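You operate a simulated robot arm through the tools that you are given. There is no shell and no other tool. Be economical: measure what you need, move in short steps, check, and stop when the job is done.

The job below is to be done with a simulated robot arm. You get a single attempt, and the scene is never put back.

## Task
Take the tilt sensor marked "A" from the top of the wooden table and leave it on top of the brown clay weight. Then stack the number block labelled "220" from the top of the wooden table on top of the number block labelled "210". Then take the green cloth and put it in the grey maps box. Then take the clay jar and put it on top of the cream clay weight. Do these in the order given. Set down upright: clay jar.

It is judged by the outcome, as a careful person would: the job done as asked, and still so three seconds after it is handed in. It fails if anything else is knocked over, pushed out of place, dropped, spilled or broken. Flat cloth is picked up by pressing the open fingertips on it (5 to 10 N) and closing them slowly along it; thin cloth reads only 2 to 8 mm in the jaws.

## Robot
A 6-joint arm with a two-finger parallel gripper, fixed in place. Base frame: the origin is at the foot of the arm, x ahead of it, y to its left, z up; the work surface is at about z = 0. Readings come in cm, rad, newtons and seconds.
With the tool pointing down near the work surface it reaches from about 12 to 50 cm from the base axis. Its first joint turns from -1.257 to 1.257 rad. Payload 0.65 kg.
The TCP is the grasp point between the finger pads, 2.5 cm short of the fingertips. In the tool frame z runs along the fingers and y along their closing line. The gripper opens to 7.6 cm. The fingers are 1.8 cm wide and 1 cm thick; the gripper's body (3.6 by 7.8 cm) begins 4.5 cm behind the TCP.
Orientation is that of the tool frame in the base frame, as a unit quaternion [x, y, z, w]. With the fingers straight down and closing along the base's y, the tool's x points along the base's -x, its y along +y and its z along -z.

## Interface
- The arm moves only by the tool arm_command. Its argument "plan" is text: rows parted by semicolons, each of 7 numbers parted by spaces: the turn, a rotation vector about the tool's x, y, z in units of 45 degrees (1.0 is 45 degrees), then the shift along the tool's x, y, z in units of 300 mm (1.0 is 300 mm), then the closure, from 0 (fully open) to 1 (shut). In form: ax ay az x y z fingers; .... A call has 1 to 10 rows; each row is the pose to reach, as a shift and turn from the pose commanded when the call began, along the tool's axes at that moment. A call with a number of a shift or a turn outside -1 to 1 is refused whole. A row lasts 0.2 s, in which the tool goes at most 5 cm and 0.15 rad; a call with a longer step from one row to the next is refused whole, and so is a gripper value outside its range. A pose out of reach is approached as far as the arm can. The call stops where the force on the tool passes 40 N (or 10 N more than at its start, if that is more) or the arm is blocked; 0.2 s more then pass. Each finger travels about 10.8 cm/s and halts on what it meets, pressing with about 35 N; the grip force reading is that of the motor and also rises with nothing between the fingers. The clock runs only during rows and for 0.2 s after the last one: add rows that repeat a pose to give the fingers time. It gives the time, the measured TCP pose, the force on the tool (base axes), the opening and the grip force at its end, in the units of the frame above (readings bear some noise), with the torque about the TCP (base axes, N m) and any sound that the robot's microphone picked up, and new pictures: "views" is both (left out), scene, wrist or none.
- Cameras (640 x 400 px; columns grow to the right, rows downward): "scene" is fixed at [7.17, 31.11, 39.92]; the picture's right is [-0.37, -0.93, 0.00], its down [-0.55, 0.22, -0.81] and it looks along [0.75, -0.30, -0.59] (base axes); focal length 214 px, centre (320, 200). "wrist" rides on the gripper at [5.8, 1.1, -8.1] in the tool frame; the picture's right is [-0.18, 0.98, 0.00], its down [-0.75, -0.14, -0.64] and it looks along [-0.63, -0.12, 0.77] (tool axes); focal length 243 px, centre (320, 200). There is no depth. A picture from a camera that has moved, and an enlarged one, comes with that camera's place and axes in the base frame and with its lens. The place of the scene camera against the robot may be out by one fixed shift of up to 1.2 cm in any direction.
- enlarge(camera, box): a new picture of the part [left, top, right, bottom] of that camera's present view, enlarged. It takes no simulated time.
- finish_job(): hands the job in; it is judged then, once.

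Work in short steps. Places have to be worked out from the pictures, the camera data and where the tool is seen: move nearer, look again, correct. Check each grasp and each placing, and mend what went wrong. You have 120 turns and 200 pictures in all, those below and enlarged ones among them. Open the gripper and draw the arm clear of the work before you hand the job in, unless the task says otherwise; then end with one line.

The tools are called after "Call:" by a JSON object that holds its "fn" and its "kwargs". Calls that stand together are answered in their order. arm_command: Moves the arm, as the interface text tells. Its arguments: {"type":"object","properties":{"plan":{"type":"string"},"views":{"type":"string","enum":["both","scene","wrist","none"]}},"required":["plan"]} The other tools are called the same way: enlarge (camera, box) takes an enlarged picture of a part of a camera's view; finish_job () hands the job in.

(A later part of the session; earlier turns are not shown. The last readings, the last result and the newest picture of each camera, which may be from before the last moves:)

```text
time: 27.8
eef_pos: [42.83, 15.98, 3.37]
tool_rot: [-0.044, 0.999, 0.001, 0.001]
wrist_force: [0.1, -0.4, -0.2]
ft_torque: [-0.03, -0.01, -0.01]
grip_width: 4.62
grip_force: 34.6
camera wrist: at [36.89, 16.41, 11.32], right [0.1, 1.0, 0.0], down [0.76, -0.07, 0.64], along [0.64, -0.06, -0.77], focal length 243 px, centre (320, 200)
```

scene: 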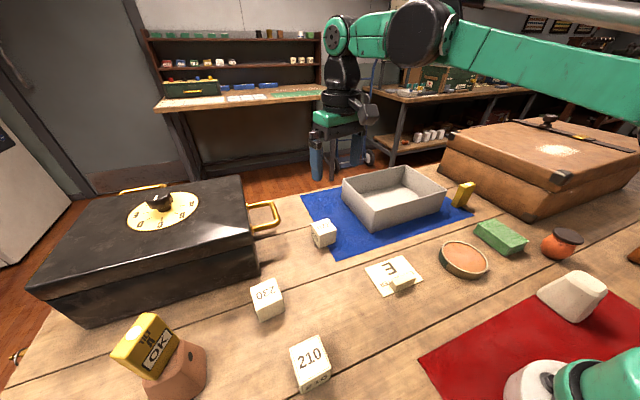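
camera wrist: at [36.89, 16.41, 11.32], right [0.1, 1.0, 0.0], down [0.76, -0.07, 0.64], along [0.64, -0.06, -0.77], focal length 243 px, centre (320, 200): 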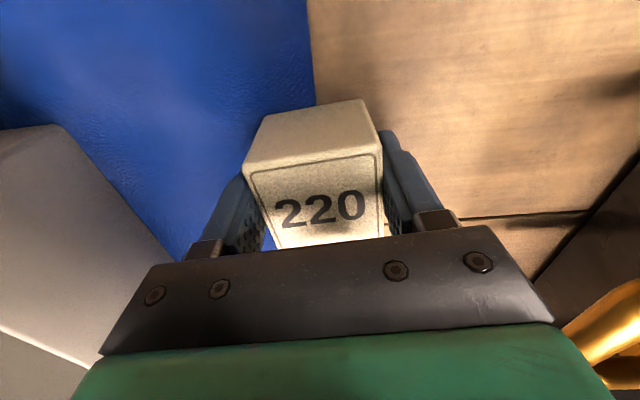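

Block gripped (4.62 cm). I lift it and carry it over 210.

Call:
{"fn": "arm_command", "kwargs": {"plan": "0 0 0 0 0 -0.12 0.65; 0 0 0 0.03 0.02 -0.26 0.65; 0 0 0 0.1 0.06 -0.38 0.65; 0 0 0.01 0.22 0.13 -0.43 0.65; 0 0 0.02 0.35 0.21 -0.43 0.65; 0 0 0.04 0.47 0.29 -0.43 0.65; 0 0 0.05 0.59 0.36 -0.43 0.65; 0 0 0.06 0.69 0.42 -0.43 0.65; 0 0 0.07 0.762 0.466 -0.43 0.65; 0 0 0.07 0.762 0.466 -0.43 0.65"}}

```text
time: 30.0
eef_pos: [18.5, 27.96, 16.6]
tool_rot: [-0.016, 1.0, 0.0, 0.001]
wrist_force: [-0.6, -0.2, 0.0]
ft_torque: [0.0, -0.01, 0.01]
grip_width: 4.63
grip_force: 34.8
camera wrist: at [12.66, 28.66, 24.68], right [0.15, 0.99, 0.0], down [0.76, -0.12, 0.64], along [0.64, -0.1, -0.77], focal length 243 px, centre (320, 200)
```

scene: 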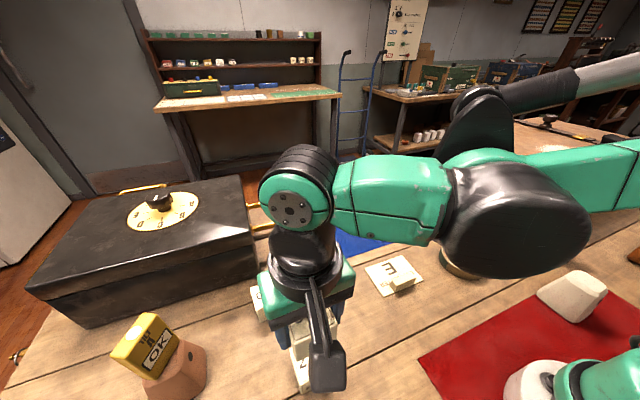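
wrist: 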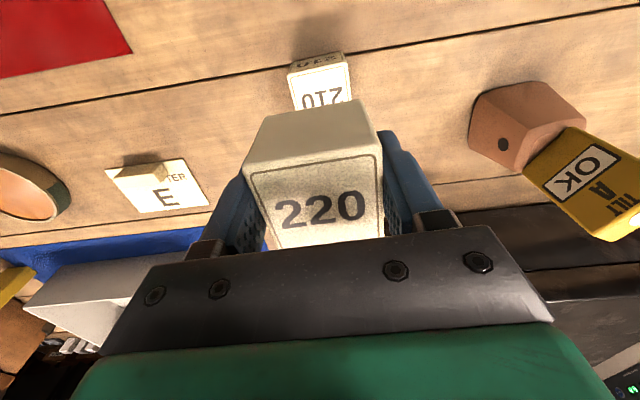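

I see 210's near edges below the held block. Zoom to align.

Call:
{"fn": "enlarge", "kwargs": {"camera": "wrist", "box": [270, 40, 370, 110]}}

```text
5.71 times, centred on (320, 75) of wrist
camera zoom: at [12.66, 28.66, 24.68], right [0.15, 0.99, 0.0], down [0.76, -0.12, 0.64], along [0.64, -0.1, -0.77], focal length 1386 px, centre (320, 914)
```

zoom: 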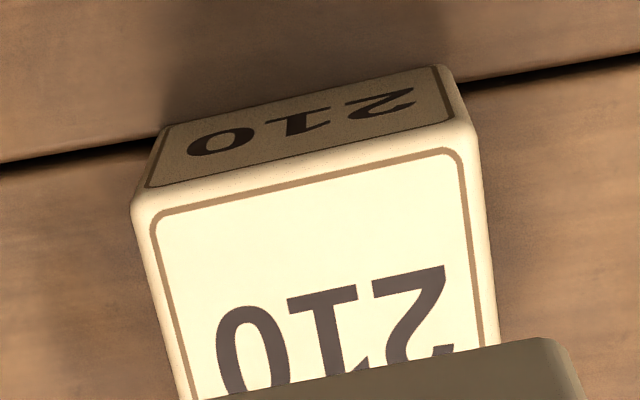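

210's top is 4.55 cm high, centred about (19.0, 27.85), yaw 2.5°; accounting for the block's offset in the jaws I need +0.2 cm x and +0.1 cm y. I lower to a few mm above.

Call:
{"fn": "arm_command", "kwargs": {"plan": "0 0 -0.015 -0.0063 0.0035 0.1 0.65; 0 0 -0.015 -0.0063 0.0035 0.2 0.65; 0 0 -0.015 -0.0063 0.0035 0.26 0.65; 0 0 -0.015 -0.0063 0.0035 0.281 0.65; 0 0 -0.015 -0.0063 0.0035 0.281 0.65"}}

Call:
{"fn": "enlarge", "kwargs": {"camera": "wrist", "box": [240, 60, 400, 160]}}

Call:
{"fn": "enlarge", "kwargs": {"camera": "scene", "box": [250, 310, 380, 400]}}

```text
time: 31.2
eef_pos: [18.61, 28.02, 7.88]
tool_rot: [-0.024, 1.0, 0.002, 0.001]
wrist_force: [-0.9, 1.0, 9.6]
ft_torque: [-0.04, 0.03, 0.0]
grip_width: 4.61
grip_force: 34.8
camera wrist: at [12.75, 28.77, 15.89], right [0.14, 0.99, 0.0], down [0.76, -0.11, 0.64], along [0.64, -0.09, -0.77], focal length 243 px, centre (320, 200)
```

scene: 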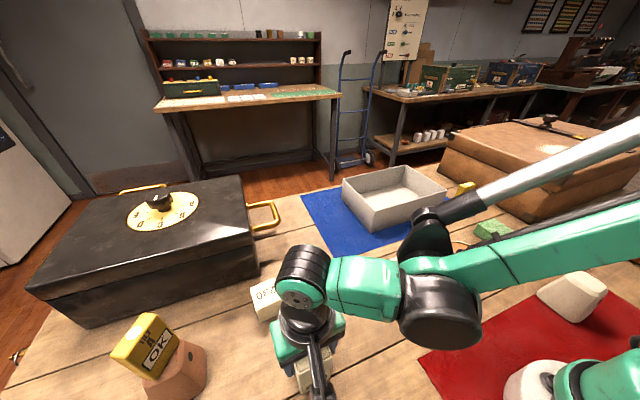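
wrist: 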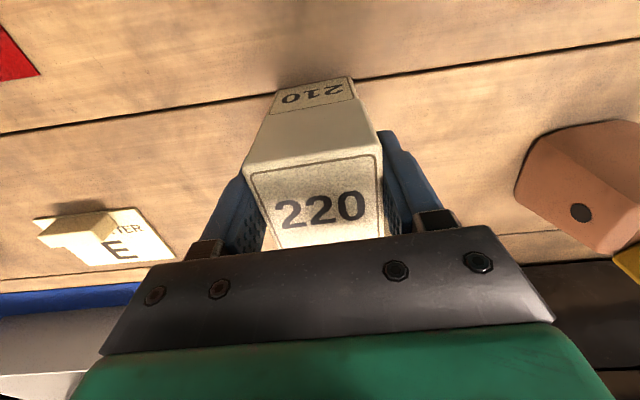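

```text
4.00 times, centred on (320, 110) of wrist
camera zoom: at [12.75, 28.77, 15.89], right [0.14, 0.99, 0.0], down [0.76, -0.11, 0.64], along [0.64, -0.09, -0.77], focal length 970 px, centre (320, 560)
```

zoom: 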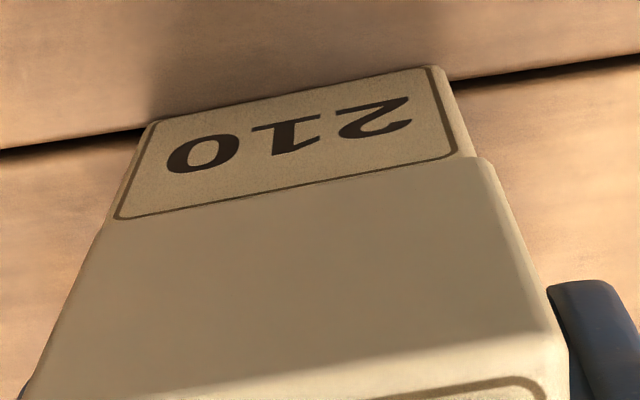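

```text
4.44 times, centred on (315, 355) of scene
camera zoom: at [7.17, 31.11, 39.92], right [-0.37, -0.93, 0.0], down [-0.55, 0.22, -0.81], along [0.75, -0.3, -0.59], focal length 953 px, centre (342, -489)
```

zoom: 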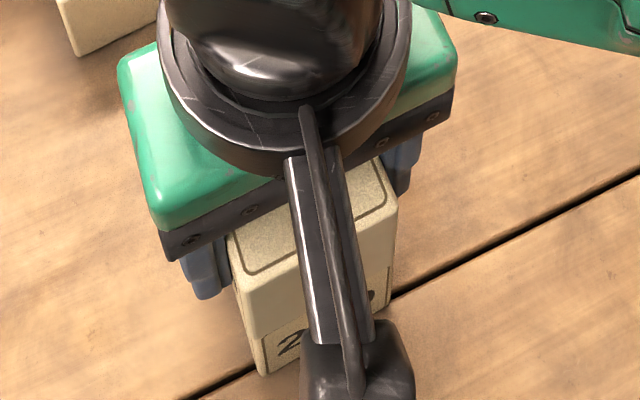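

Contact at 9.6 N, and the blocks are flush to about 1–2 mm. I release slowly.

Call:
{"fn": "arm_command", "kwargs": {"plan": "0 0 0 0 0 0 0.4; 0 0 0 0 0 0 0.33; 0 0 0 0 0 0 0.2; 0 0 0 0 0 0 0; 0 0 0 0 0 0 0; 0 0 0 0 0 -0.1 0; 0 0 0 0 0 -0.24 0; 0 0 0 0 0 -0.39 0; 0 0 0 0 0 -0.53 0; 0 0 0 0 0 -0.53 0"}}

```text
time: 33.4
eef_pos: [18.8, 28.16, 23.79]
tool_rot: [-0.023, 1.0, 0.001, 0.002]
wrist_force: [-0.2, 0.0, -0.3]
ft_torque: [-0.03, 0.02, 0.01]
grip_width: 7.63
grip_force: 0.0
camera wrist: at [12.91, 28.85, 31.88], right [0.14, 0.99, 0.0], down [0.76, -0.11, 0.64], along [0.64, -0.09, -0.77], focal length 243 px, centre (320, 200)
```

scene: 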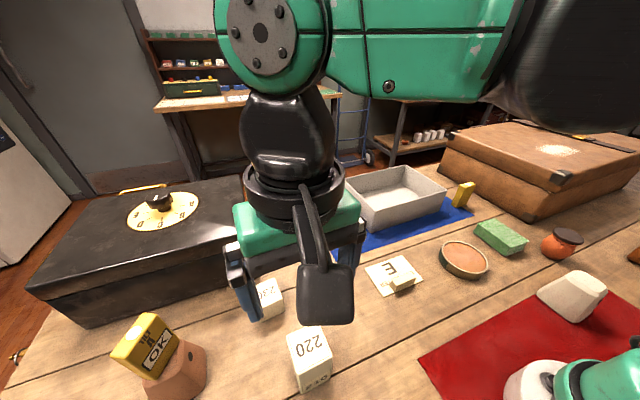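
wrist: 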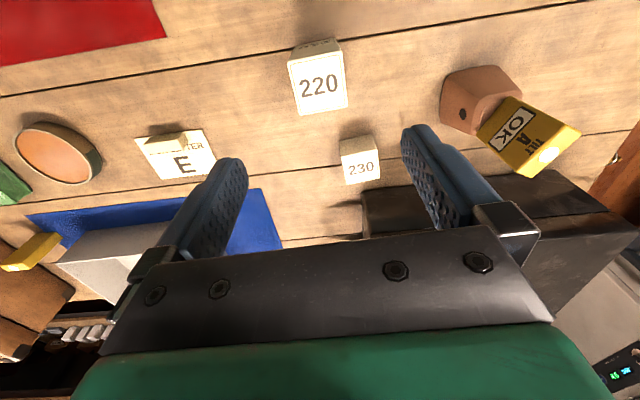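

Stack looks good. Now over to the green cloth near (26, -24); first half of the travel.

Call:
{"fn": "arm_command", "kwargs": {"plan": "0 0 0.03 -0.01 -0.16 0 0; 0 0 0.06 -0.02 -0.32 0 0; 0 0 0.06 -0.03 -0.48 0 0; 0 0 0.06 -0.04 -0.64 0 0; 0 0 0.06 -0.05 -0.8 0 0; 0 0 0.06 -0.06 -0.95 0 0", "views": "none"}}

Call:
{"fn": "arm_command", "kwargs": {"plan": "0 0 0 -0.01 -0.16 0 0; 0 0 0 -0.02 -0.32 0 0; 0 0 0 -0.03 -0.48 0 0; 0 0 0 -0.04 -0.64 0 0; 0 0 0 -0.04 -0.73 0.03 0; 0 0 0 -0.04 -0.73 0.03 0"}}

```text
time: 34.8
eef_pos: [21.96, 0.02, 23.57]
tool_rot: [0.001, 1.0, 0.001, 0.0]
wrist_force: [1.2, -0.3, -0.2]
ft_torque: [-0.01, -0.03, 0.01]
grip_width: 7.59
grip_force: 0.0
```

```text
time: 36.2
eef_pos: [22.98, -22.09, 22.79]
tool_rot: [0.0, 1.0, 0.002, 0.001]
wrist_force: [-0.7, -0.1, -0.2]
ft_torque: [0.0, 0.0, 0.0]
grip_width: 7.6
grip_force: 0.1
camera wrist: at [17.29, -21.14, 30.88], right [0.18, 0.98, 0.0], down [0.75, -0.14, 0.64], along [0.63, -0.12, -0.77], focal length 243 px, centre (320, 200)
```

scene: 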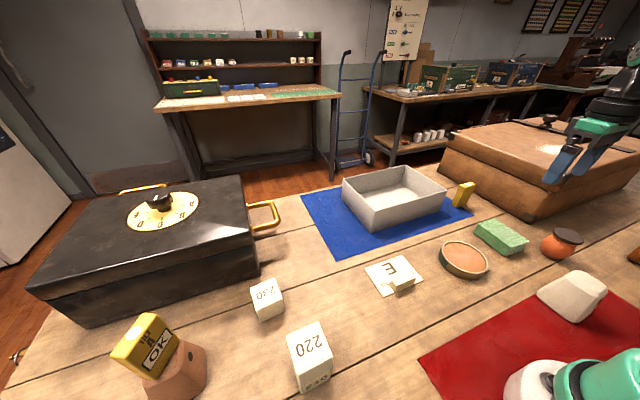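
wrist: 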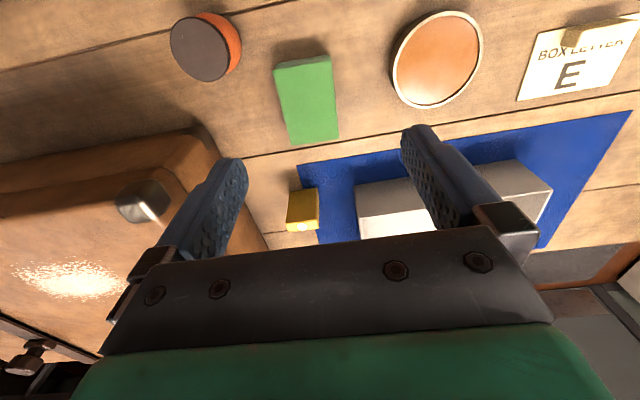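

Call:
{"fn": "enlarge", "kwargs": {"camera": "wrist", "box": [160, 0, 350, 150]}}

Call:
{"fn": "enlarge", "kwargs": {"camera": "scene", "box": [450, 205, 600, 275]}}

```text
2.67 times, centred on (255, 75) of wrist
camera zoom: at [17.29, -21.14, 30.88], right [0.18, 0.98, 0.0], down [0.75, -0.14, 0.64], along [0.63, -0.12, -0.77], focal length 647 px, centre (493, 533)
```

zoom: 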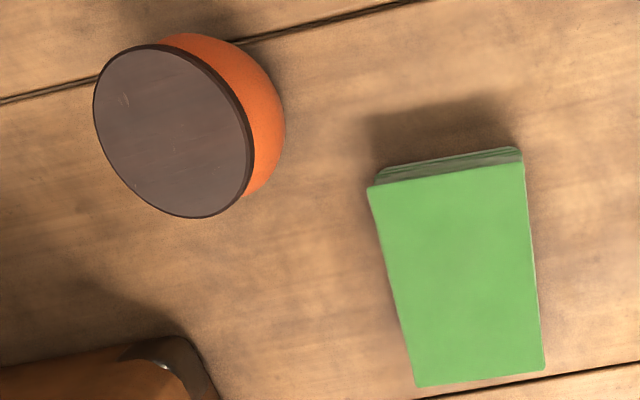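

```text
4.27 times, centred on (525, 240) of scene
camera zoom: at [7.17, 31.11, 39.92], right [-0.37, -0.93, 0.0], down [-0.55, 0.22, -0.81], along [0.75, -0.3, -0.59], focal length 915 px, centre (-555, 29)
```

zoom: 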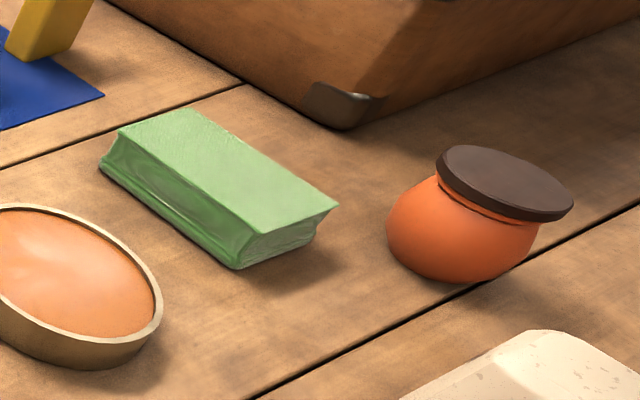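

The green cloth is a folded pad about 6.3 cm (y) by 8.9 cm (x), centred near (26.9, -24.3). It fits in the open jaws, so I go lower for a finer look before a side grip.

Call:
{"fn": "arm_command", "kwargs": {"plan": "0 0 0.05 -0.06 -0.034 0.1 0; 0 0 0.05 -0.126 -0.069 0.2 0; 0 0 0.05 -0.126 -0.069 0.32 0; 0 0 0.05 -0.126 -0.069 0.41 0; 0 0 0.05 -0.126 -0.069 0.41 0", "views": "wrist"}}

Call:
{"fn": "enlarge", "kwargs": {"camera": "wrist", "box": [210, 40, 430, 240]}}

```text
time: 37.4
eef_pos: [27.0, -24.21, 10.37]
tool_rot: [0.02, 1.0, 0.001, 0.001]
wrist_force: [1.3, 0.1, -1.0]
ft_torque: [-0.05, -0.01, 0.0]
grip_width: 7.6
grip_force: 0.0
camera wrist: at [21.19, -23.03, 18.42], right [0.22, 0.97, 0.0], down [0.75, -0.17, 0.64], along [0.63, -0.14, -0.77], focal length 243 px, centre (320, 200)
```

wrist: 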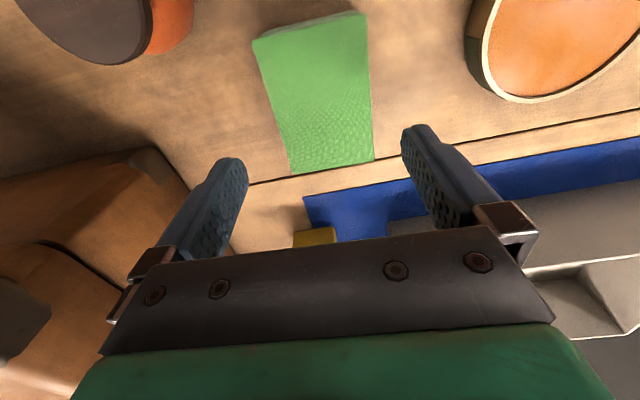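

```text
2.00 times, centred on (320, 140) of wrist
camera zoom: at [21.19, -23.03, 18.42], right [0.22, 0.97, 0.0], down [0.75, -0.17, 0.64], along [0.63, -0.14, -0.77], focal length 485 px, centre (320, 320)
```

zoom: 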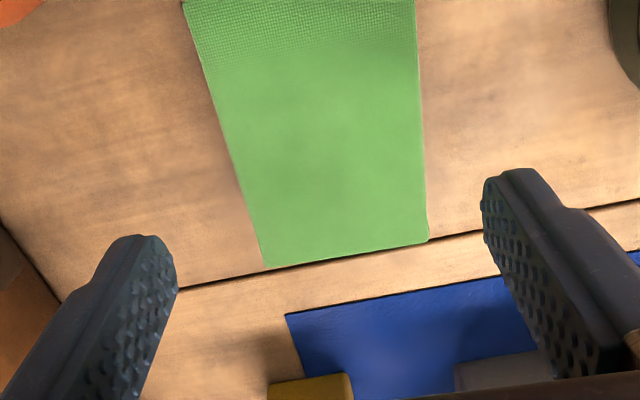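

Refined: centre (26.8, -24.2), ~6.3 cm wide, yaw about -3°. I lower with the jaws fully open to just over the table, then look.

Call:
{"fn": "arm_command", "kwargs": {"plan": "0 0 0.015 0.003 0.006 0.1 0; 0 0 0.015 0.003 0.006 0.17 0; 0 0 0.015 0.003 0.006 0.21 0; 0 0 0.015 0.003 0.006 0.235 0; 0 0 0.015 0.003 0.006 0.245 0; 0 0 0.015 0.003 0.006 0.245 0"}}

```text
time: 38.8
eef_pos: [26.98, -24.14, 3.1]
tool_rot: [0.027, 1.0, 0.002, 0.001]
wrist_force: [-0.5, 0.6, 0.6]
ft_torque: [-0.01, -0.01, 0.01]
grip_width: 7.58
grip_force: 0.1
camera wrist: at [21.21, -22.87, 11.16], right [0.24, 0.97, 0.0], down [0.74, -0.18, 0.64], along [0.63, -0.15, -0.77], focal length 243 px, centre (320, 200)
```

scene: 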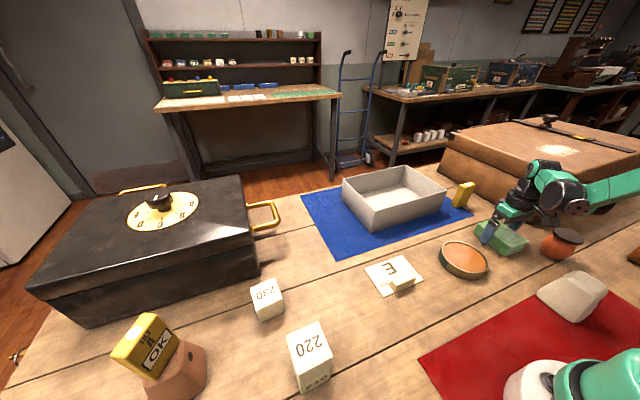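
wrist: 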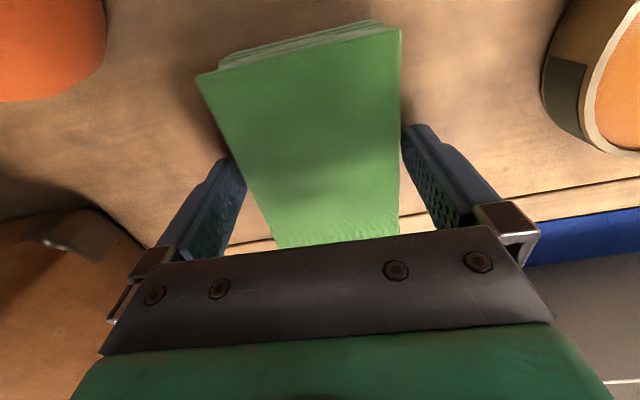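

Fingers straddle the pad without touching. I close slowly.

Call:
{"fn": "arm_command", "kwargs": {"plan": "0 0 0 0 0 0 0.1; 0 0 0 0 0 0 0.15; 0 0 0 0 0 0 0.2; 0 0 0 0 0 0 0.25; 0 0 0 0 0 0 0.3; 0 0 0 0 0 0 0.35; 0 0 0 0 0 0 0.35", "views": "wrist"}}

```text
time: 40.4
eef_pos: [27.03, -24.1, 3.16]
tool_rot: [0.026, 1.0, 0.001, 0.001]
wrist_force: [0.4, -0.6, 0.0]
ft_torque: [-0.03, -0.01, -0.04]
grip_width: 6.11
grip_force: 35.6
camera wrist: at [21.21, -22.87, 11.17], right [0.23, 0.97, 0.0], down [0.74, -0.18, 0.64], along [0.63, -0.15, -0.77], focal length 243 px, centre (320, 200)
```

wrist: 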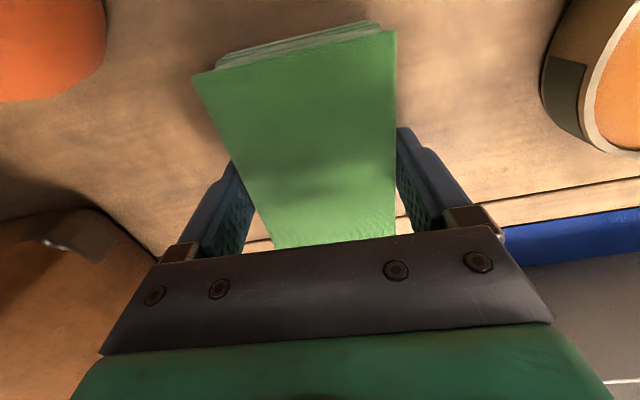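

Held at 6.1 cm with full grip force. I lift it and check that it comes along.

Call:
{"fn": "arm_command", "kwargs": {"plan": "0 0 0 0 0 -0.05 0.4; 0 0 0 0 0 -0.12 0.4; 0 0 0 0 0 -0.25 0.4; 0 0 0 0 0 -0.38 0.4; 0 0 0 0 0 -0.5 0.4; 0 0 0 0 0 -0.5 0.4"}}

```text
time: 41.8
eef_pos: [26.78, -24.09, 18.43]
tool_rot: [0.027, 1.0, 0.002, 0.001]
wrist_force: [0.2, 0.4, 0.2]
ft_torque: [0.0, -0.01, -0.02]
grip_width: 6.13
grip_force: 34.6
camera wrist: at [20.96, -22.86, 26.31], right [0.24, 0.97, 0.0], down [0.74, -0.18, 0.64], along [0.63, -0.15, -0.77], focal length 243 px, centre (320, 200)
```

scene: 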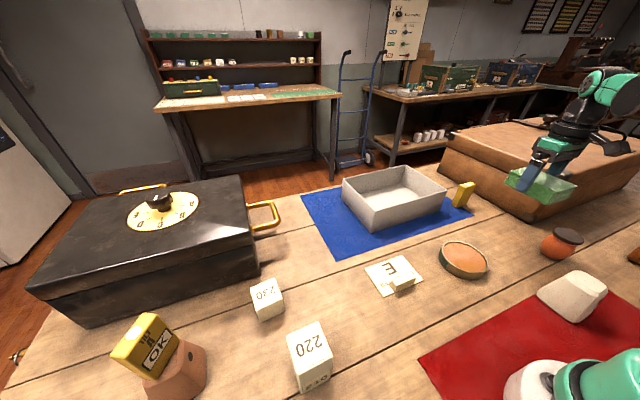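
wrist: 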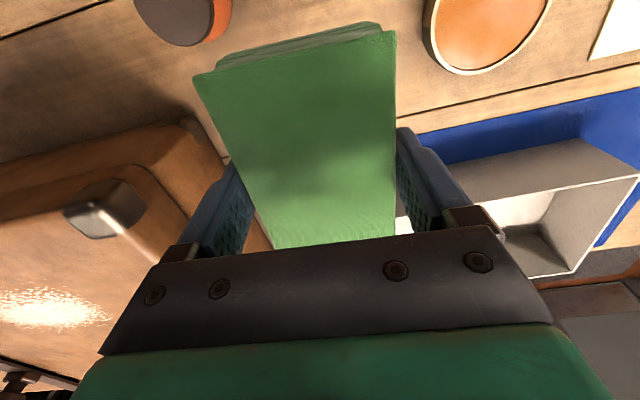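

The cloth came up cleanly. The tray spans roughly x 41–57, y -20–3.7, with a rim about 7 cm high. I carry the cloth to above (47, -5).

Call:
{"fn": "arm_command", "kwargs": {"plan": "0 0 -0.01 -0.05 0.1 0 0.4; 0 0 -0.02 -0.14 0.2 0 0.4; 0 0 -0.03 -0.24 0.31 0 0.4; 0 0 -0.04 -0.34 0.42 0 0.4; 0 0 -0.05 -0.45 0.52 0.03 0.4; 0 0 -0.06 -0.55 0.6 0.08 0.4; 0 0 -0.07 -0.641 0.678 0.13 0.4; 0 0 -0.07 -0.641 0.678 0.143 0.4; 0 0 -0.07 -0.641 0.678 0.143 0.4"}}

```text
time: 43.8
eef_pos: [46.89, -5.06, 13.89]
tool_rot: [-0.001, 1.0, 0.001, 0.001]
wrist_force: [-0.7, -0.7, -1.3]
ft_torque: [-0.01, 0.03, -0.03]
grip_width: 6.13
grip_force: 35.1
camera wrist: at [41.07, -4.12, 21.89], right [0.18, 0.98, 0.0], down [0.75, -0.14, 0.64], along [0.63, -0.11, -0.77], focal length 243 px, centre (320, 200)
```

scene: 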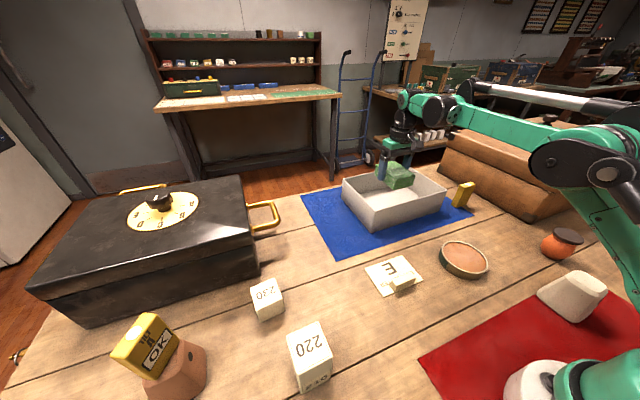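
wrist: 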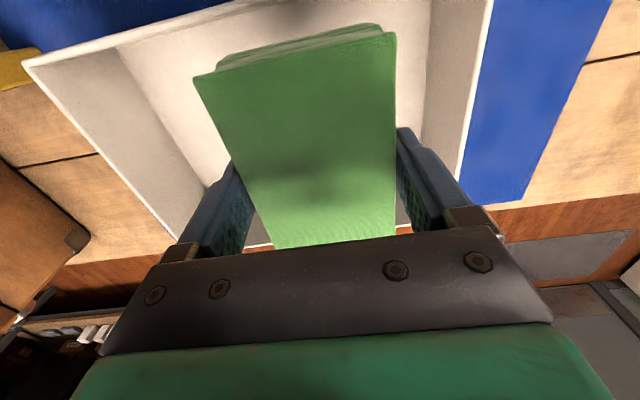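

The cloth is inside the tray's outline (near wall ~41.2, +y wall ~3.8). I lower to just above the floor.

Call:
{"fn": "arm_command", "kwargs": {"plan": "0 0 0 0 0 0.1 0.4; 0 0 0 0 0 0.2 0.4; 0 0 0 0 0 0.28 0.4; 0 0 0 0 0 0.32 0.4; 0 0 0 0 0 0.332 0.4; 0 0 0 0 0 0.332 0.4"}}

```text
time: 45.2
eef_pos: [46.95, -4.87, 3.64]
tool_rot: [-0.001, 1.0, 0.001, 0.001]
wrist_force: [0.6, -0.3, -0.5]
ft_torque: [0.01, 0.01, -0.01]
grip_width: 6.16
grip_force: 34.7
camera wrist: at [41.13, -3.84, 11.78], right [0.18, 0.98, 0.0], down [0.75, -0.14, 0.64], along [0.63, -0.11, -0.77], focal length 243 px, centre (320, 200)
```

scene: 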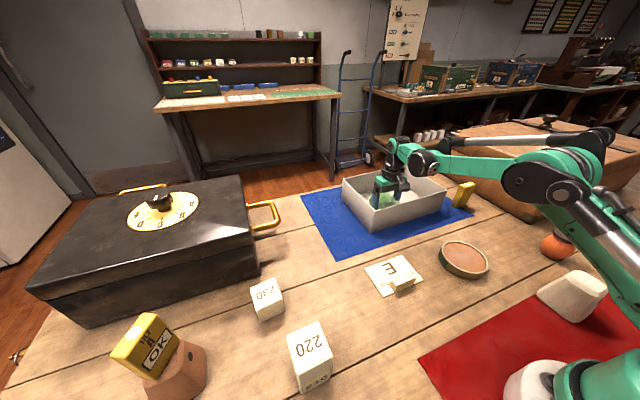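
wrist: 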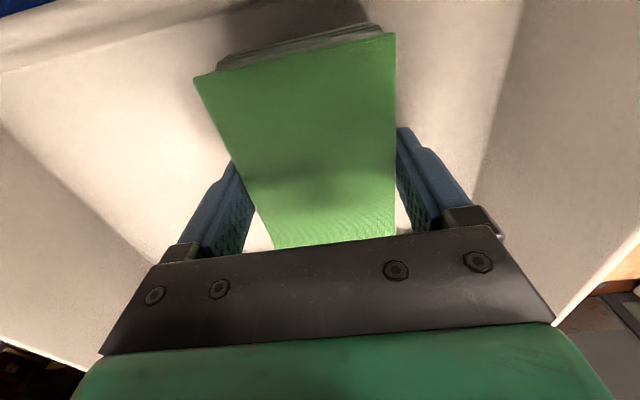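

The cloth is just above the tray floor, clear of the walls. I open and rise straight up.

Call:
{"fn": "arm_command", "kwargs": {"plan": "0 0 0 0 0 0 0.2; 0 0 0 0 0 0 0.1; 0 0 0 0 0 0 0; 0 0 0 0 0 0 0; 0 0 0 0 0 -0.08 0; 0 0 0 0 0 -0.2 0; 0 0 0 0 0 -0.34 0; 0 0 0 0 0 -0.4 0; 0 0 0 0 0 -0.4 0"}}

```text
time: 47.2
eef_pos: [46.89, -5.1, 15.92]
tool_rot: [-0.002, 1.0, 0.001, 0.001]
wrist_force: [-0.5, 1.2, 0.0]
ft_torque: [-0.02, 0.02, 0.0]
grip_width: 7.58
grip_force: 0.1
camera wrist: at [40.99, -3.96, 23.98], right [0.18, 0.98, 0.0], down [0.75, -0.14, 0.64], along [0.63, -0.11, -0.77], focal length 243 px, centre (320, 200)
```

scene: 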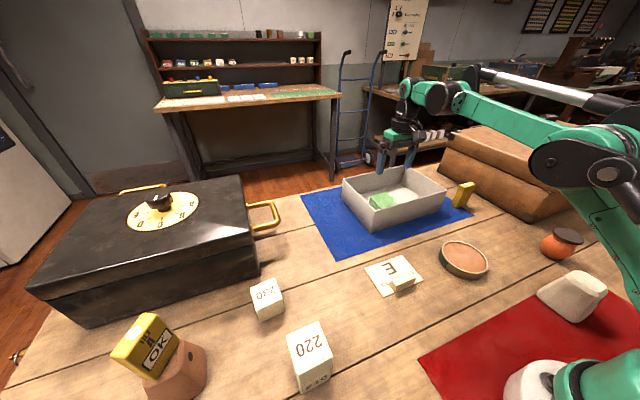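
wrist: 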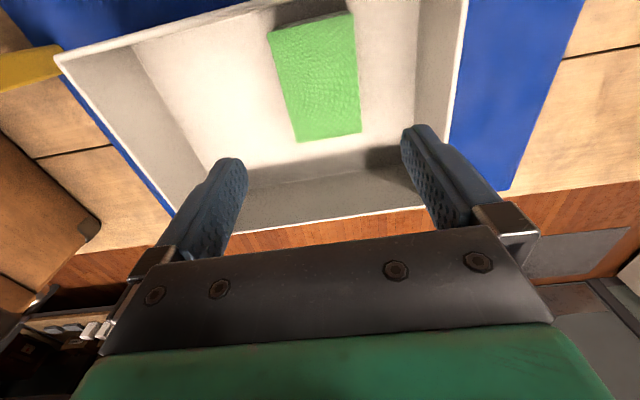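

Cloth lies in the tray. Now toward the clay jar for a closer look.

Call:
{"fn": "arm_command", "kwargs": {"plan": "0 0 0 0.1 -0.06 -0.09 0; 0 0 0 0.22 -0.15 -0.15 0; 0 0 0 0.34 -0.24 -0.2 0; 0 0 0 0.46 -0.33 -0.24 0; 0 0 0 0.58 -0.41 -0.27 0; 0 0 0 0.7 -0.49 -0.27 0; 0 0 0 0.81 -0.57 -0.27 0; 0 0 0 0.897 -0.63 -0.27 0; 0 0 0 0.897 -0.63 -0.27 0"}}

Call:
{"fn": "enlarge", "kwargs": {"camera": "wrist", "box": [80, 0, 420, 200]}}

```text
time: 49.2
eef_pos: [20.17, -23.56, 23.81]
tool_rot: [-0.002, 1.0, 0.001, 0.001]
wrist_force: [0.8, 0.1, 0.5]
ft_torque: [0.02, 0.0, -0.04]
grip_width: 7.61
grip_force: 0.0
camera wrist: at [14.36, -22.72, 31.87], right [0.18, 0.98, 0.0], down [0.75, -0.14, 0.64], along [0.63, -0.11, -0.77], focal length 243 px, centre (320, 200)
```

scene: 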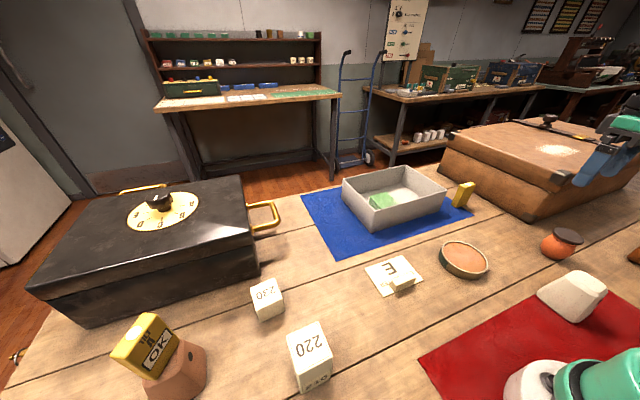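
wrist: 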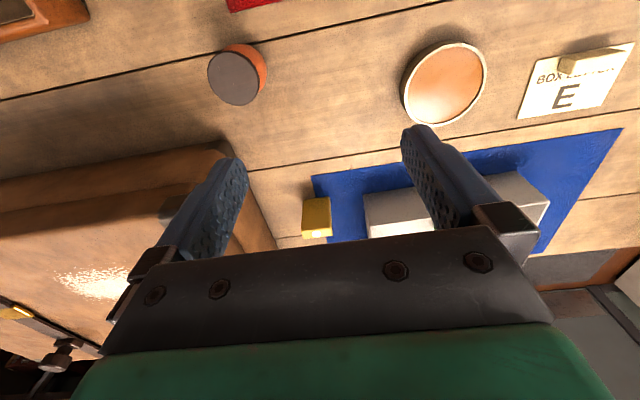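

```text
1.88 times, centred on (250, 100) of wrist
camera zoom: at [14.36, -22.72, 31.87], right [0.18, 0.98, 0.0], down [0.75, -0.14, 0.64], along [0.63, -0.11, -0.77], focal length 457 px, centre (452, 388)
```

zoom: 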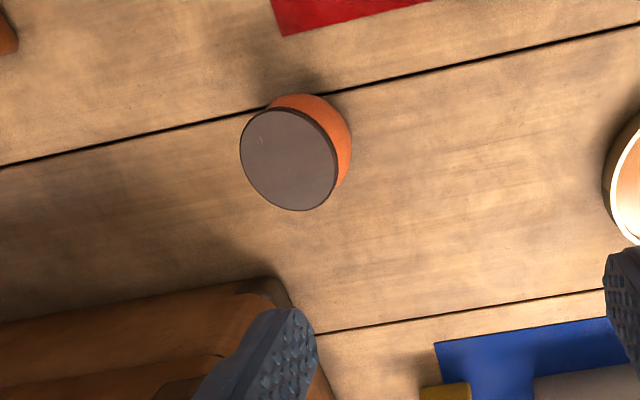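

Jar's lid is centred near (18.8, -32.3), top ~5.8 cm, and it stands upright. I go over it for a closer view.

Call:
{"fn": "arm_command", "kwargs": {"plan": "0 0 0 0.015 -0.1 0.05 0; 0 0 0 0.03 -0.2 0.12 0; 0 0 0 0.045 -0.283 0.22 0; 0 0 0 0.045 -0.283 0.36 0; 0 0 0 0.045 -0.283 0.36 0"}}

Call:
{"fn": "enlarge", "kwargs": {"camera": "wrist", "box": [220, 40, 420, 180]}}

Call:
{"fn": "enlarge", "kwargs": {"camera": "scene", "box": [500, 220, 640, 330]}}

```text
time: 50.4
eef_pos: [18.65, -32.36, 12.96]
tool_rot: [-0.002, 1.0, 0.0, 0.001]
wrist_force: [0.3, 0.5, -0.2]
ft_torque: [-0.01, -0.01, 0.04]
grip_width: 7.61
grip_force: 0.0
camera wrist: at [12.81, -31.45, 21.1], right [0.18, 0.98, 0.0], down [0.75, -0.14, 0.64], along [0.63, -0.11, -0.77], focal length 243 px, centre (320, 200)
```

scene: 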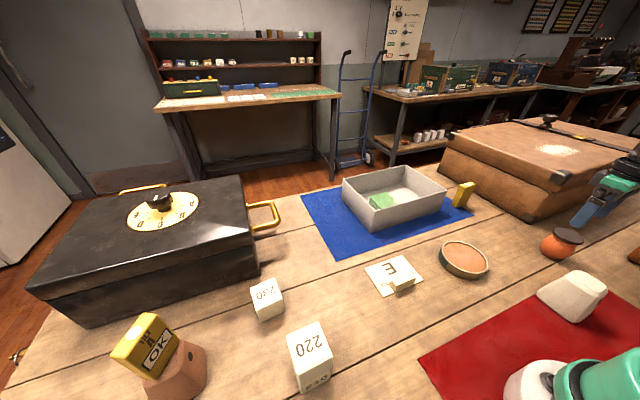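
wrist: 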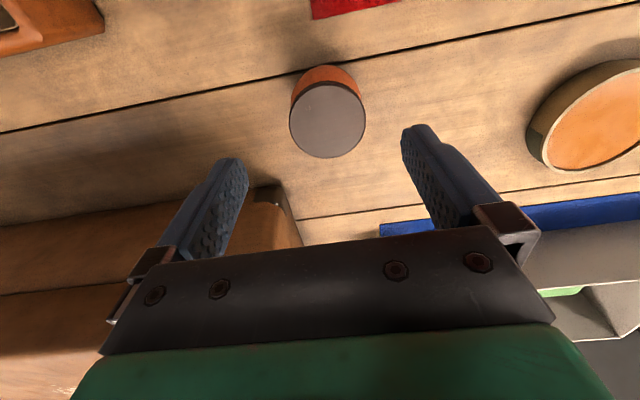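

```text
2.86 times, centred on (320, 110) of wrist
camera zoom: at [12.81, -31.45, 21.1], right [0.18, 0.98, 0.0], down [0.75, -0.14, 0.64], along [0.63, -0.11, -0.77], focal length 693 px, centre (320, 457)
```

zoom: 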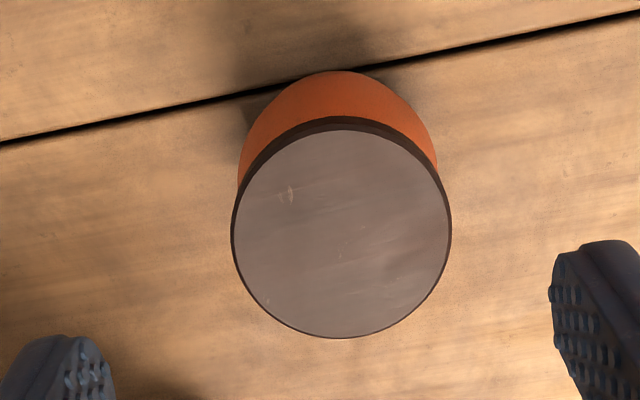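

```text
3.64 times, centred on (570, 275) of scene
camera zoom: at [7.17, 31.11, 39.92], right [-0.37, -0.93, 0.0], down [-0.55, 0.22, -0.81], along [0.75, -0.3, -0.59], focal length 780 px, centre (-589, -73)
```

zoom: 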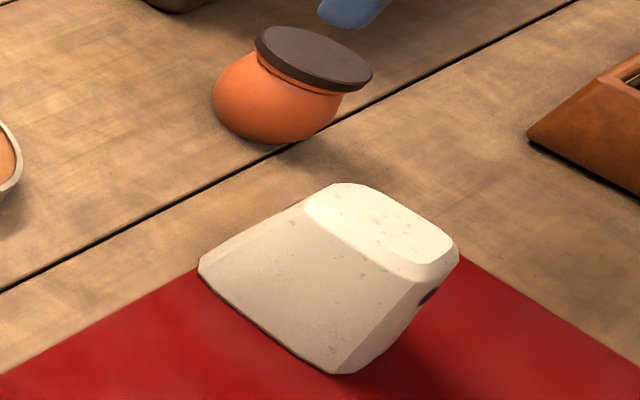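

Lid diameter ≈4.9 cm and body ≈5.2 cm, centred (18.95, -32.15). I lower around the body and close slowly.

Call:
{"fn": "arm_command", "kwargs": {"plan": "0 0 0 -0.011 0.0133 0.05 0; 0 0 0 -0.011 0.0133 0.16 0; 0 0 0 -0.011 0.0133 0.26 0; 0 0 0 -0.011 0.0133 0.315 0; 0 0 0 -0.011 0.0133 0.333 0; 0 0 0 -0.011 0.0133 0.333 0"}}

```text
time: 51.8
eef_pos: [19.12, -31.66, 2.97]
tool_rot: [-0.003, 1.0, 0.001, 0.001]
wrist_force: [-0.3, 0.4, -0.5]
ft_torque: [0.02, 0.01, 0.0]
grip_width: 7.63
grip_force: 0.0
camera wrist: at [13.22, -30.68, 11.0], right [0.18, 0.98, 0.0], down [0.75, -0.14, 0.64], along [0.63, -0.11, -0.77], focal length 243 px, centre (320, 200)
```

scene: 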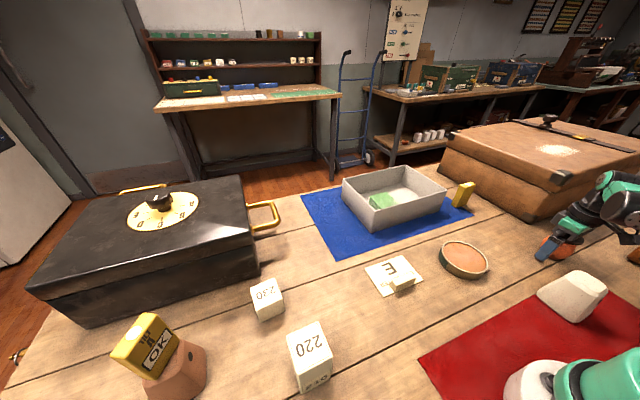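
wrist: 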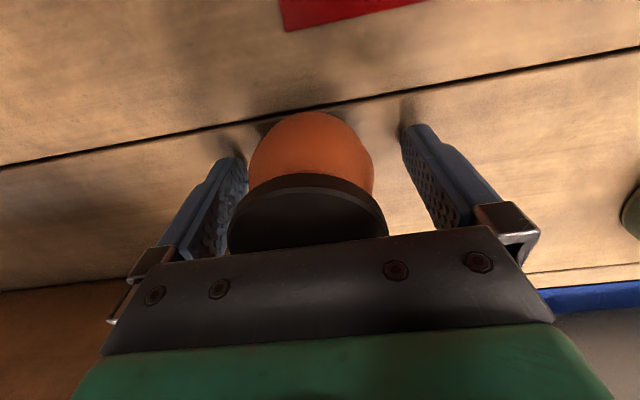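

Fingers straddle the jar, centred by the projection check. Close slowly.

Call:
{"fn": "arm_command", "kwargs": {"plan": "0 0 0 0 0 0 0.12; 0 0 0 0 0 0 0.2; 0 0 0 0 0 0 0.26; 0 0 0 0 0 0 0.32; 0 0 0 0 0 0 0.38; 0 0 0 0 0 0 0.44; 0 0 0 0 0 0 0.5; 0 0 0 0 0 0 0.5", "views": "wrist"}}

```text
time: 53.6
eef_pos: [19.17, -31.71, 2.91]
tool_rot: [-0.001, 1.0, 0.001, 0.001]
wrist_force: [-0.2, 0.3, 0.6]
ft_torque: [-0.02, -0.01, 0.0]
grip_width: 5.06
grip_force: 35.4
camera wrist: at [13.22, -30.68, 11.01], right [0.18, 0.98, 0.0], down [0.75, -0.14, 0.64], along [0.63, -0.11, -0.77], focal length 243 px, centre (320, 200)
```

wrist: 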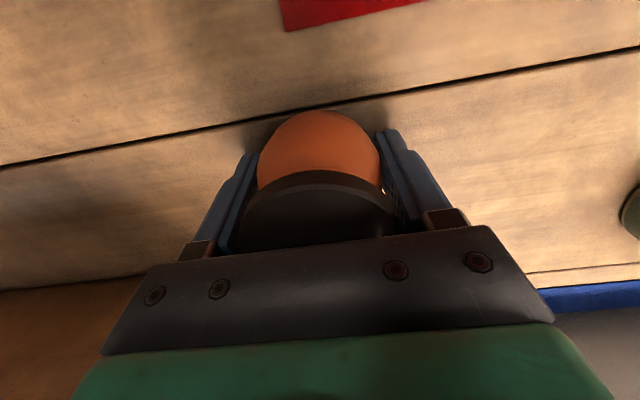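

Gripped (5.06 cm). I lift the jar and carry it toward the cream weight, high.

Call:
{"fn": "arm_command", "kwargs": {"plan": "0 0 0 0 0 -0.06 0.55; 0 0 0 0 0 -0.18 0.55; 0 0 0 0 0 -0.32 0.55; 0 0 0 0 0 -0.45 0.55; 0 0 0 0.05 0.08 -0.52 0.55; 0 0 0 0.1 0.16 -0.52 0.55; 0 0 0 0.15 0.24 -0.52 0.55; 0 0 0 0.203 0.323 -0.52 0.55; 0 0 0 0.203 0.323 -0.52 0.55"}}

Call:
{"fn": "enlarge", "kwargs": {"camera": "wrist", "box": [220, 0, 480, 150]}}

```text
time: 55.6
eef_pos: [13.25, -22.11, 18.96]
tool_rot: [-0.002, 1.0, 0.0, 0.001]
wrist_force: [0.1, -0.2, -2.0]
ft_torque: [0.01, -0.03, 0.02]
grip_width: 5.02
grip_force: 35.1
camera wrist: at [7.35, -21.19, 26.93], right [0.18, 0.98, 0.0], down [0.75, -0.14, 0.64], along [0.63, -0.11, -0.77], focal length 243 px, centre (320, 200)
```

scene: 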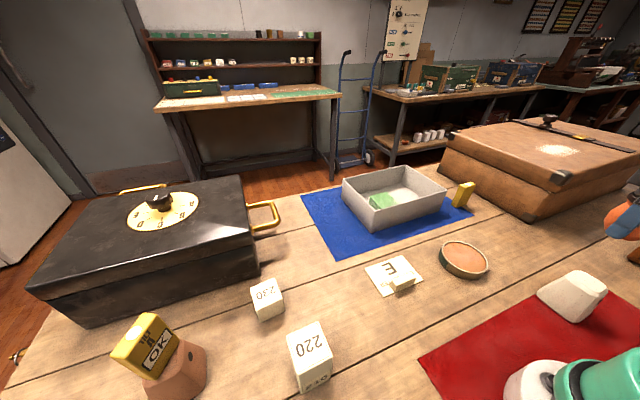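
wrist: 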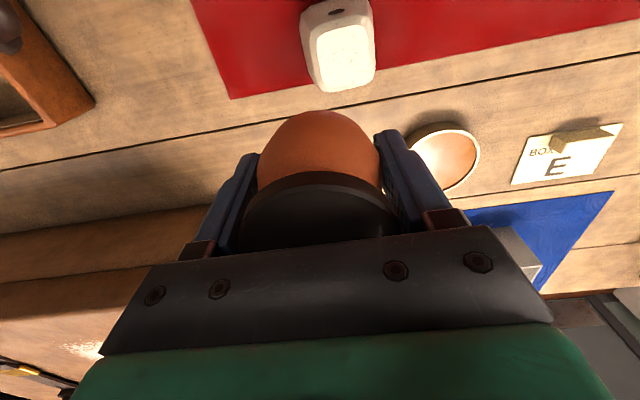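

```text
2.46 times, centred on (350, 75) of wrist
camera zoom: at [7.35, -21.19, 26.93], right [0.18, 0.98, 0.0], down [0.75, -0.14, 0.64], along [0.63, -0.11, -0.77], focal length 597 px, centre (246, 508)
```

zoom: 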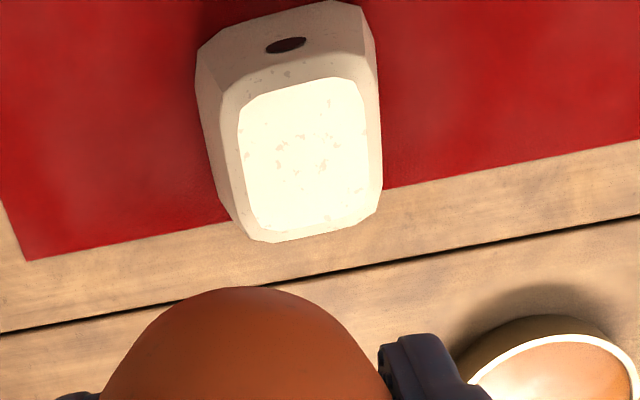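

Cream weight's top centre: about (10.9, -20.1), height ~7. I move above it and lower to ~1.5 cm over it to check.

Call:
{"fn": "arm_command", "kwargs": {"plan": "0 0 0 0.04 0.037 0 0.55; 0 0 0 0.075 0.073 0 0.55; 0 0 0 0.075 0.073 0.1 0.55; 0 0 0 0.075 0.073 0.18 0.55; 0 0 0 0.075 0.073 0.244 0.55; 0 0 0 0.075 0.073 0.244 0.55"}}

Call:
{"fn": "enlarge", "kwargs": {"camera": "wrist", "box": [220, 40, 420, 180]}}

Call:
{"fn": "enlarge", "kwargs": {"camera": "scene", "box": [500, 230, 640, 330]}}

```text
time: 57.0
eef_pos: [10.9, -19.8, 11.28]
tool_rot: [-0.002, 1.0, 0.001, 0.001]
wrist_force: [0.9, 0.7, -1.7]
ft_torque: [-0.02, 0.01, -0.01]
grip_width: 5.05
grip_force: 34.9
camera wrist: at [5.09, -18.92, 19.28], right [0.18, 0.98, 0.0], down [0.75, -0.14, 0.64], along [0.63, -0.11, -0.77], focal length 243 px, centre (320, 200)
```

scene: 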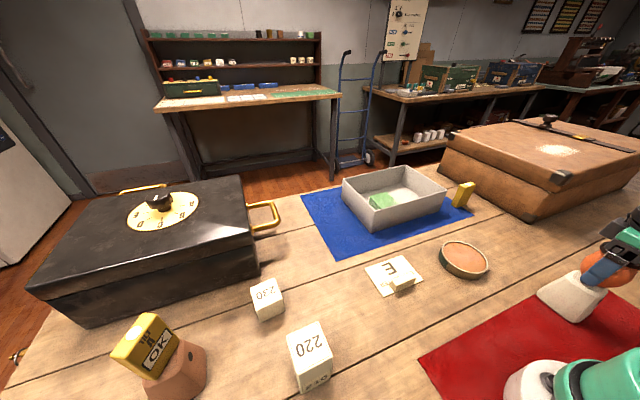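
wrist: 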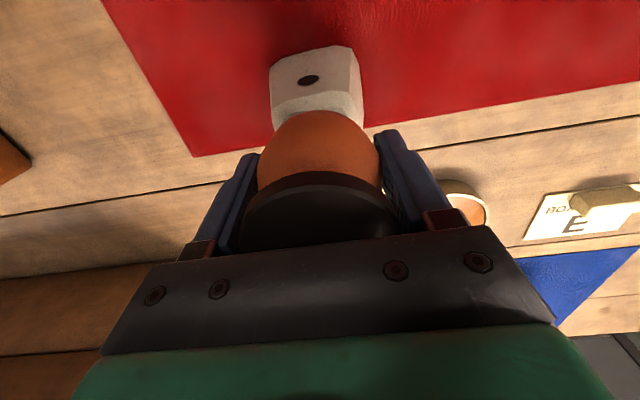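

```text
2.86 times, centred on (320, 110) of wrist
camera zoom: at [5.09, -18.92, 19.28], right [0.18, 0.98, 0.0], down [0.75, -0.14, 0.64], along [0.63, -0.11, -0.77], focal length 693 px, centre (320, 457)
```

zoom: 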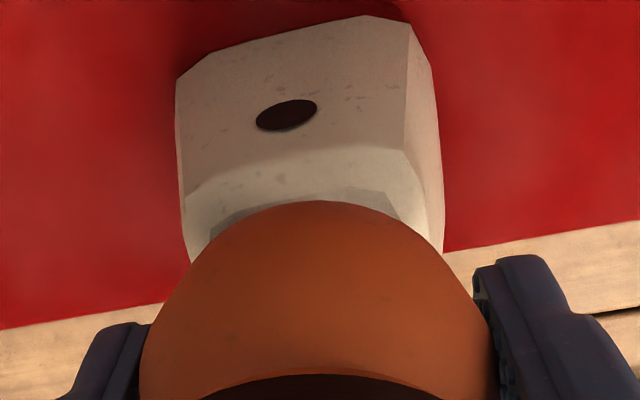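

```text
4.00 times, centred on (570, 280) of scene
camera zoom: at [7.17, 31.11, 39.92], right [-0.37, -0.93, 0.0], down [-0.55, 0.22, -0.81], along [0.75, -0.3, -0.59], focal length 858 px, centre (-680, -120)
```

zoom: 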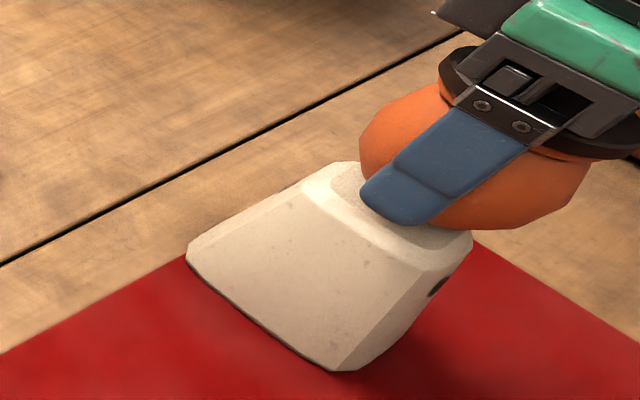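

Centred on the weight's top. I lower 1.1 cm, then in fine steps until contact.

Call:
{"fn": "arm_command", "kwargs": {"plan": "0 0 0 -0.001 0 0.02 0.55; 0 0 0 -0.001 0 0.035 0.55; 0 0 0 -0.001 0 0.038 0.55; 0 0 0 -0.001 0 0.038 0.55", "views": "none"}}

Call:
{"fn": "enlarge", "kwargs": {"camera": "scene", "box": [540, 230, 640, 310]}}

```text
time: 58.0
eef_pos: [10.84, -20.03, 10.22]
tool_rot: [-0.001, 1.0, 0.001, 0.001]
wrist_force: [0.1, 0.8, -1.5]
ft_torque: [0.0, -0.02, 0.02]
grip_width: 5.02
grip_force: 35.7
```

```text
5.00 times, centred on (590, 270) of scene
camera zoom: at [7.17, 31.11, 39.92], right [-0.37, -0.93, 0.0], down [-0.55, 0.22, -0.81], along [0.75, -0.3, -0.59], focal length 1072 px, centre (-1030, -150)
```

zoom: 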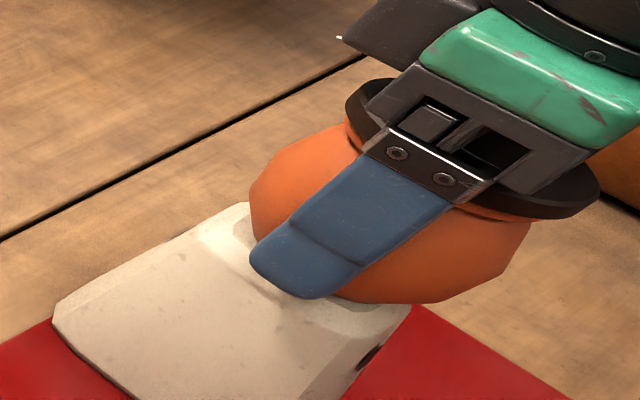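

No contact yet (force unchanged at -1.5 N). I go down a further 2.5 mm in small steps.

Call:
{"fn": "arm_command", "kwargs": {"plan": "0 0 0 0 0 0.003 0.55; 0 0 0 0 0 0.006 0.55; 0 0 0 0 0 0.008 0.55; 0 0 0 0 0 0.008 0.55", "views": "none"}}

```text
time: 59.0
eef_pos: [10.97, -20.08, 10.0]
tool_rot: [-0.003, 1.0, 0.0, 0.001]
wrist_force: [1.5, -3.2, 27.1]
ft_torque: [0.0, -0.02, -0.03]
grip_width: 5.07
grip_force: 35.0
```

Contact at 27 N. I ease off slightly, then release slowly without rising.

Call:
{"fn": "arm_command", "kwargs": {"plan": "0 0 0 0 0 -0.002 0.55; 0 0 0 0 0 -0.002 0.5; 0 0 0 0 0 -0.002 0.3; 0 0 0 0 0 -0.002 0.2; 0 0 0 0 0 -0.002 0.1; 0 0 0 0 0 -0.002 0; 0 0 0 0 0 -0.002 0"}}

Call:
{"fn": "enlarge", "kwargs": {"camera": "scene", "box": [540, 230, 640, 310]}}

```text
time: 60.6
eef_pos: [10.95, -20.02, 10.15]
tool_rot: [-0.001, 1.0, 0.0, 0.001]
wrist_force: [-0.5, 0.6, -0.9]
ft_torque: [0.0, -0.03, 0.02]
grip_width: 7.59
grip_force: 0.1
camera wrist: at [5.11, -18.99, 18.11], right [0.18, 0.98, 0.0], down [0.75, -0.14, 0.64], along [0.63, -0.11, -0.77], focal length 243 px, centre (320, 200)
```

scene: 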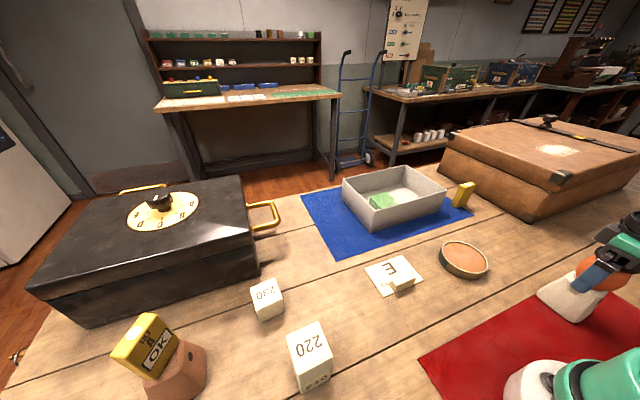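
wrist: 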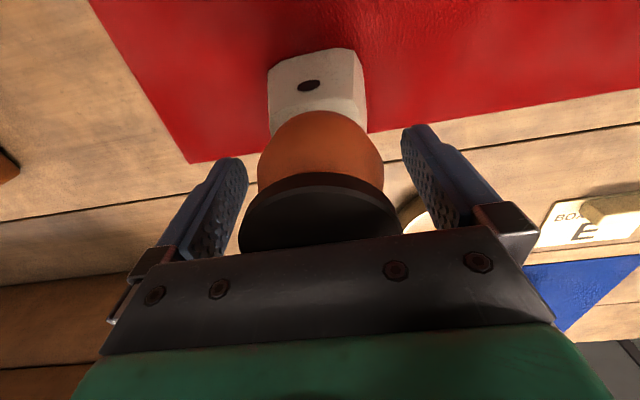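

```text
5.00 times, centred on (590, 270) of scene
camera zoom: at [7.17, 31.11, 39.92], right [-0.37, -0.93, 0.0], down [-0.55, 0.22, -0.81], along [0.75, -0.3, -0.59], focal length 1072 px, centre (-1030, -150)
```

zoom: 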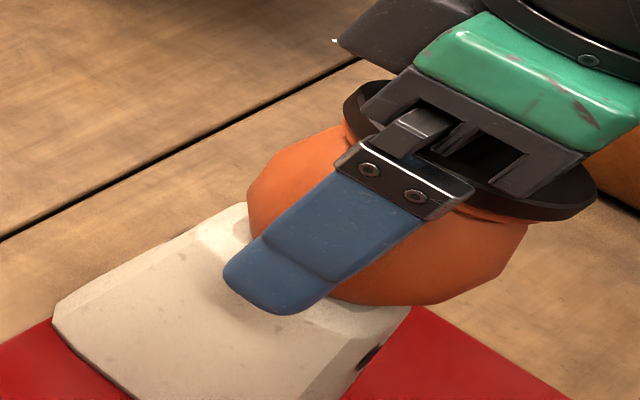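

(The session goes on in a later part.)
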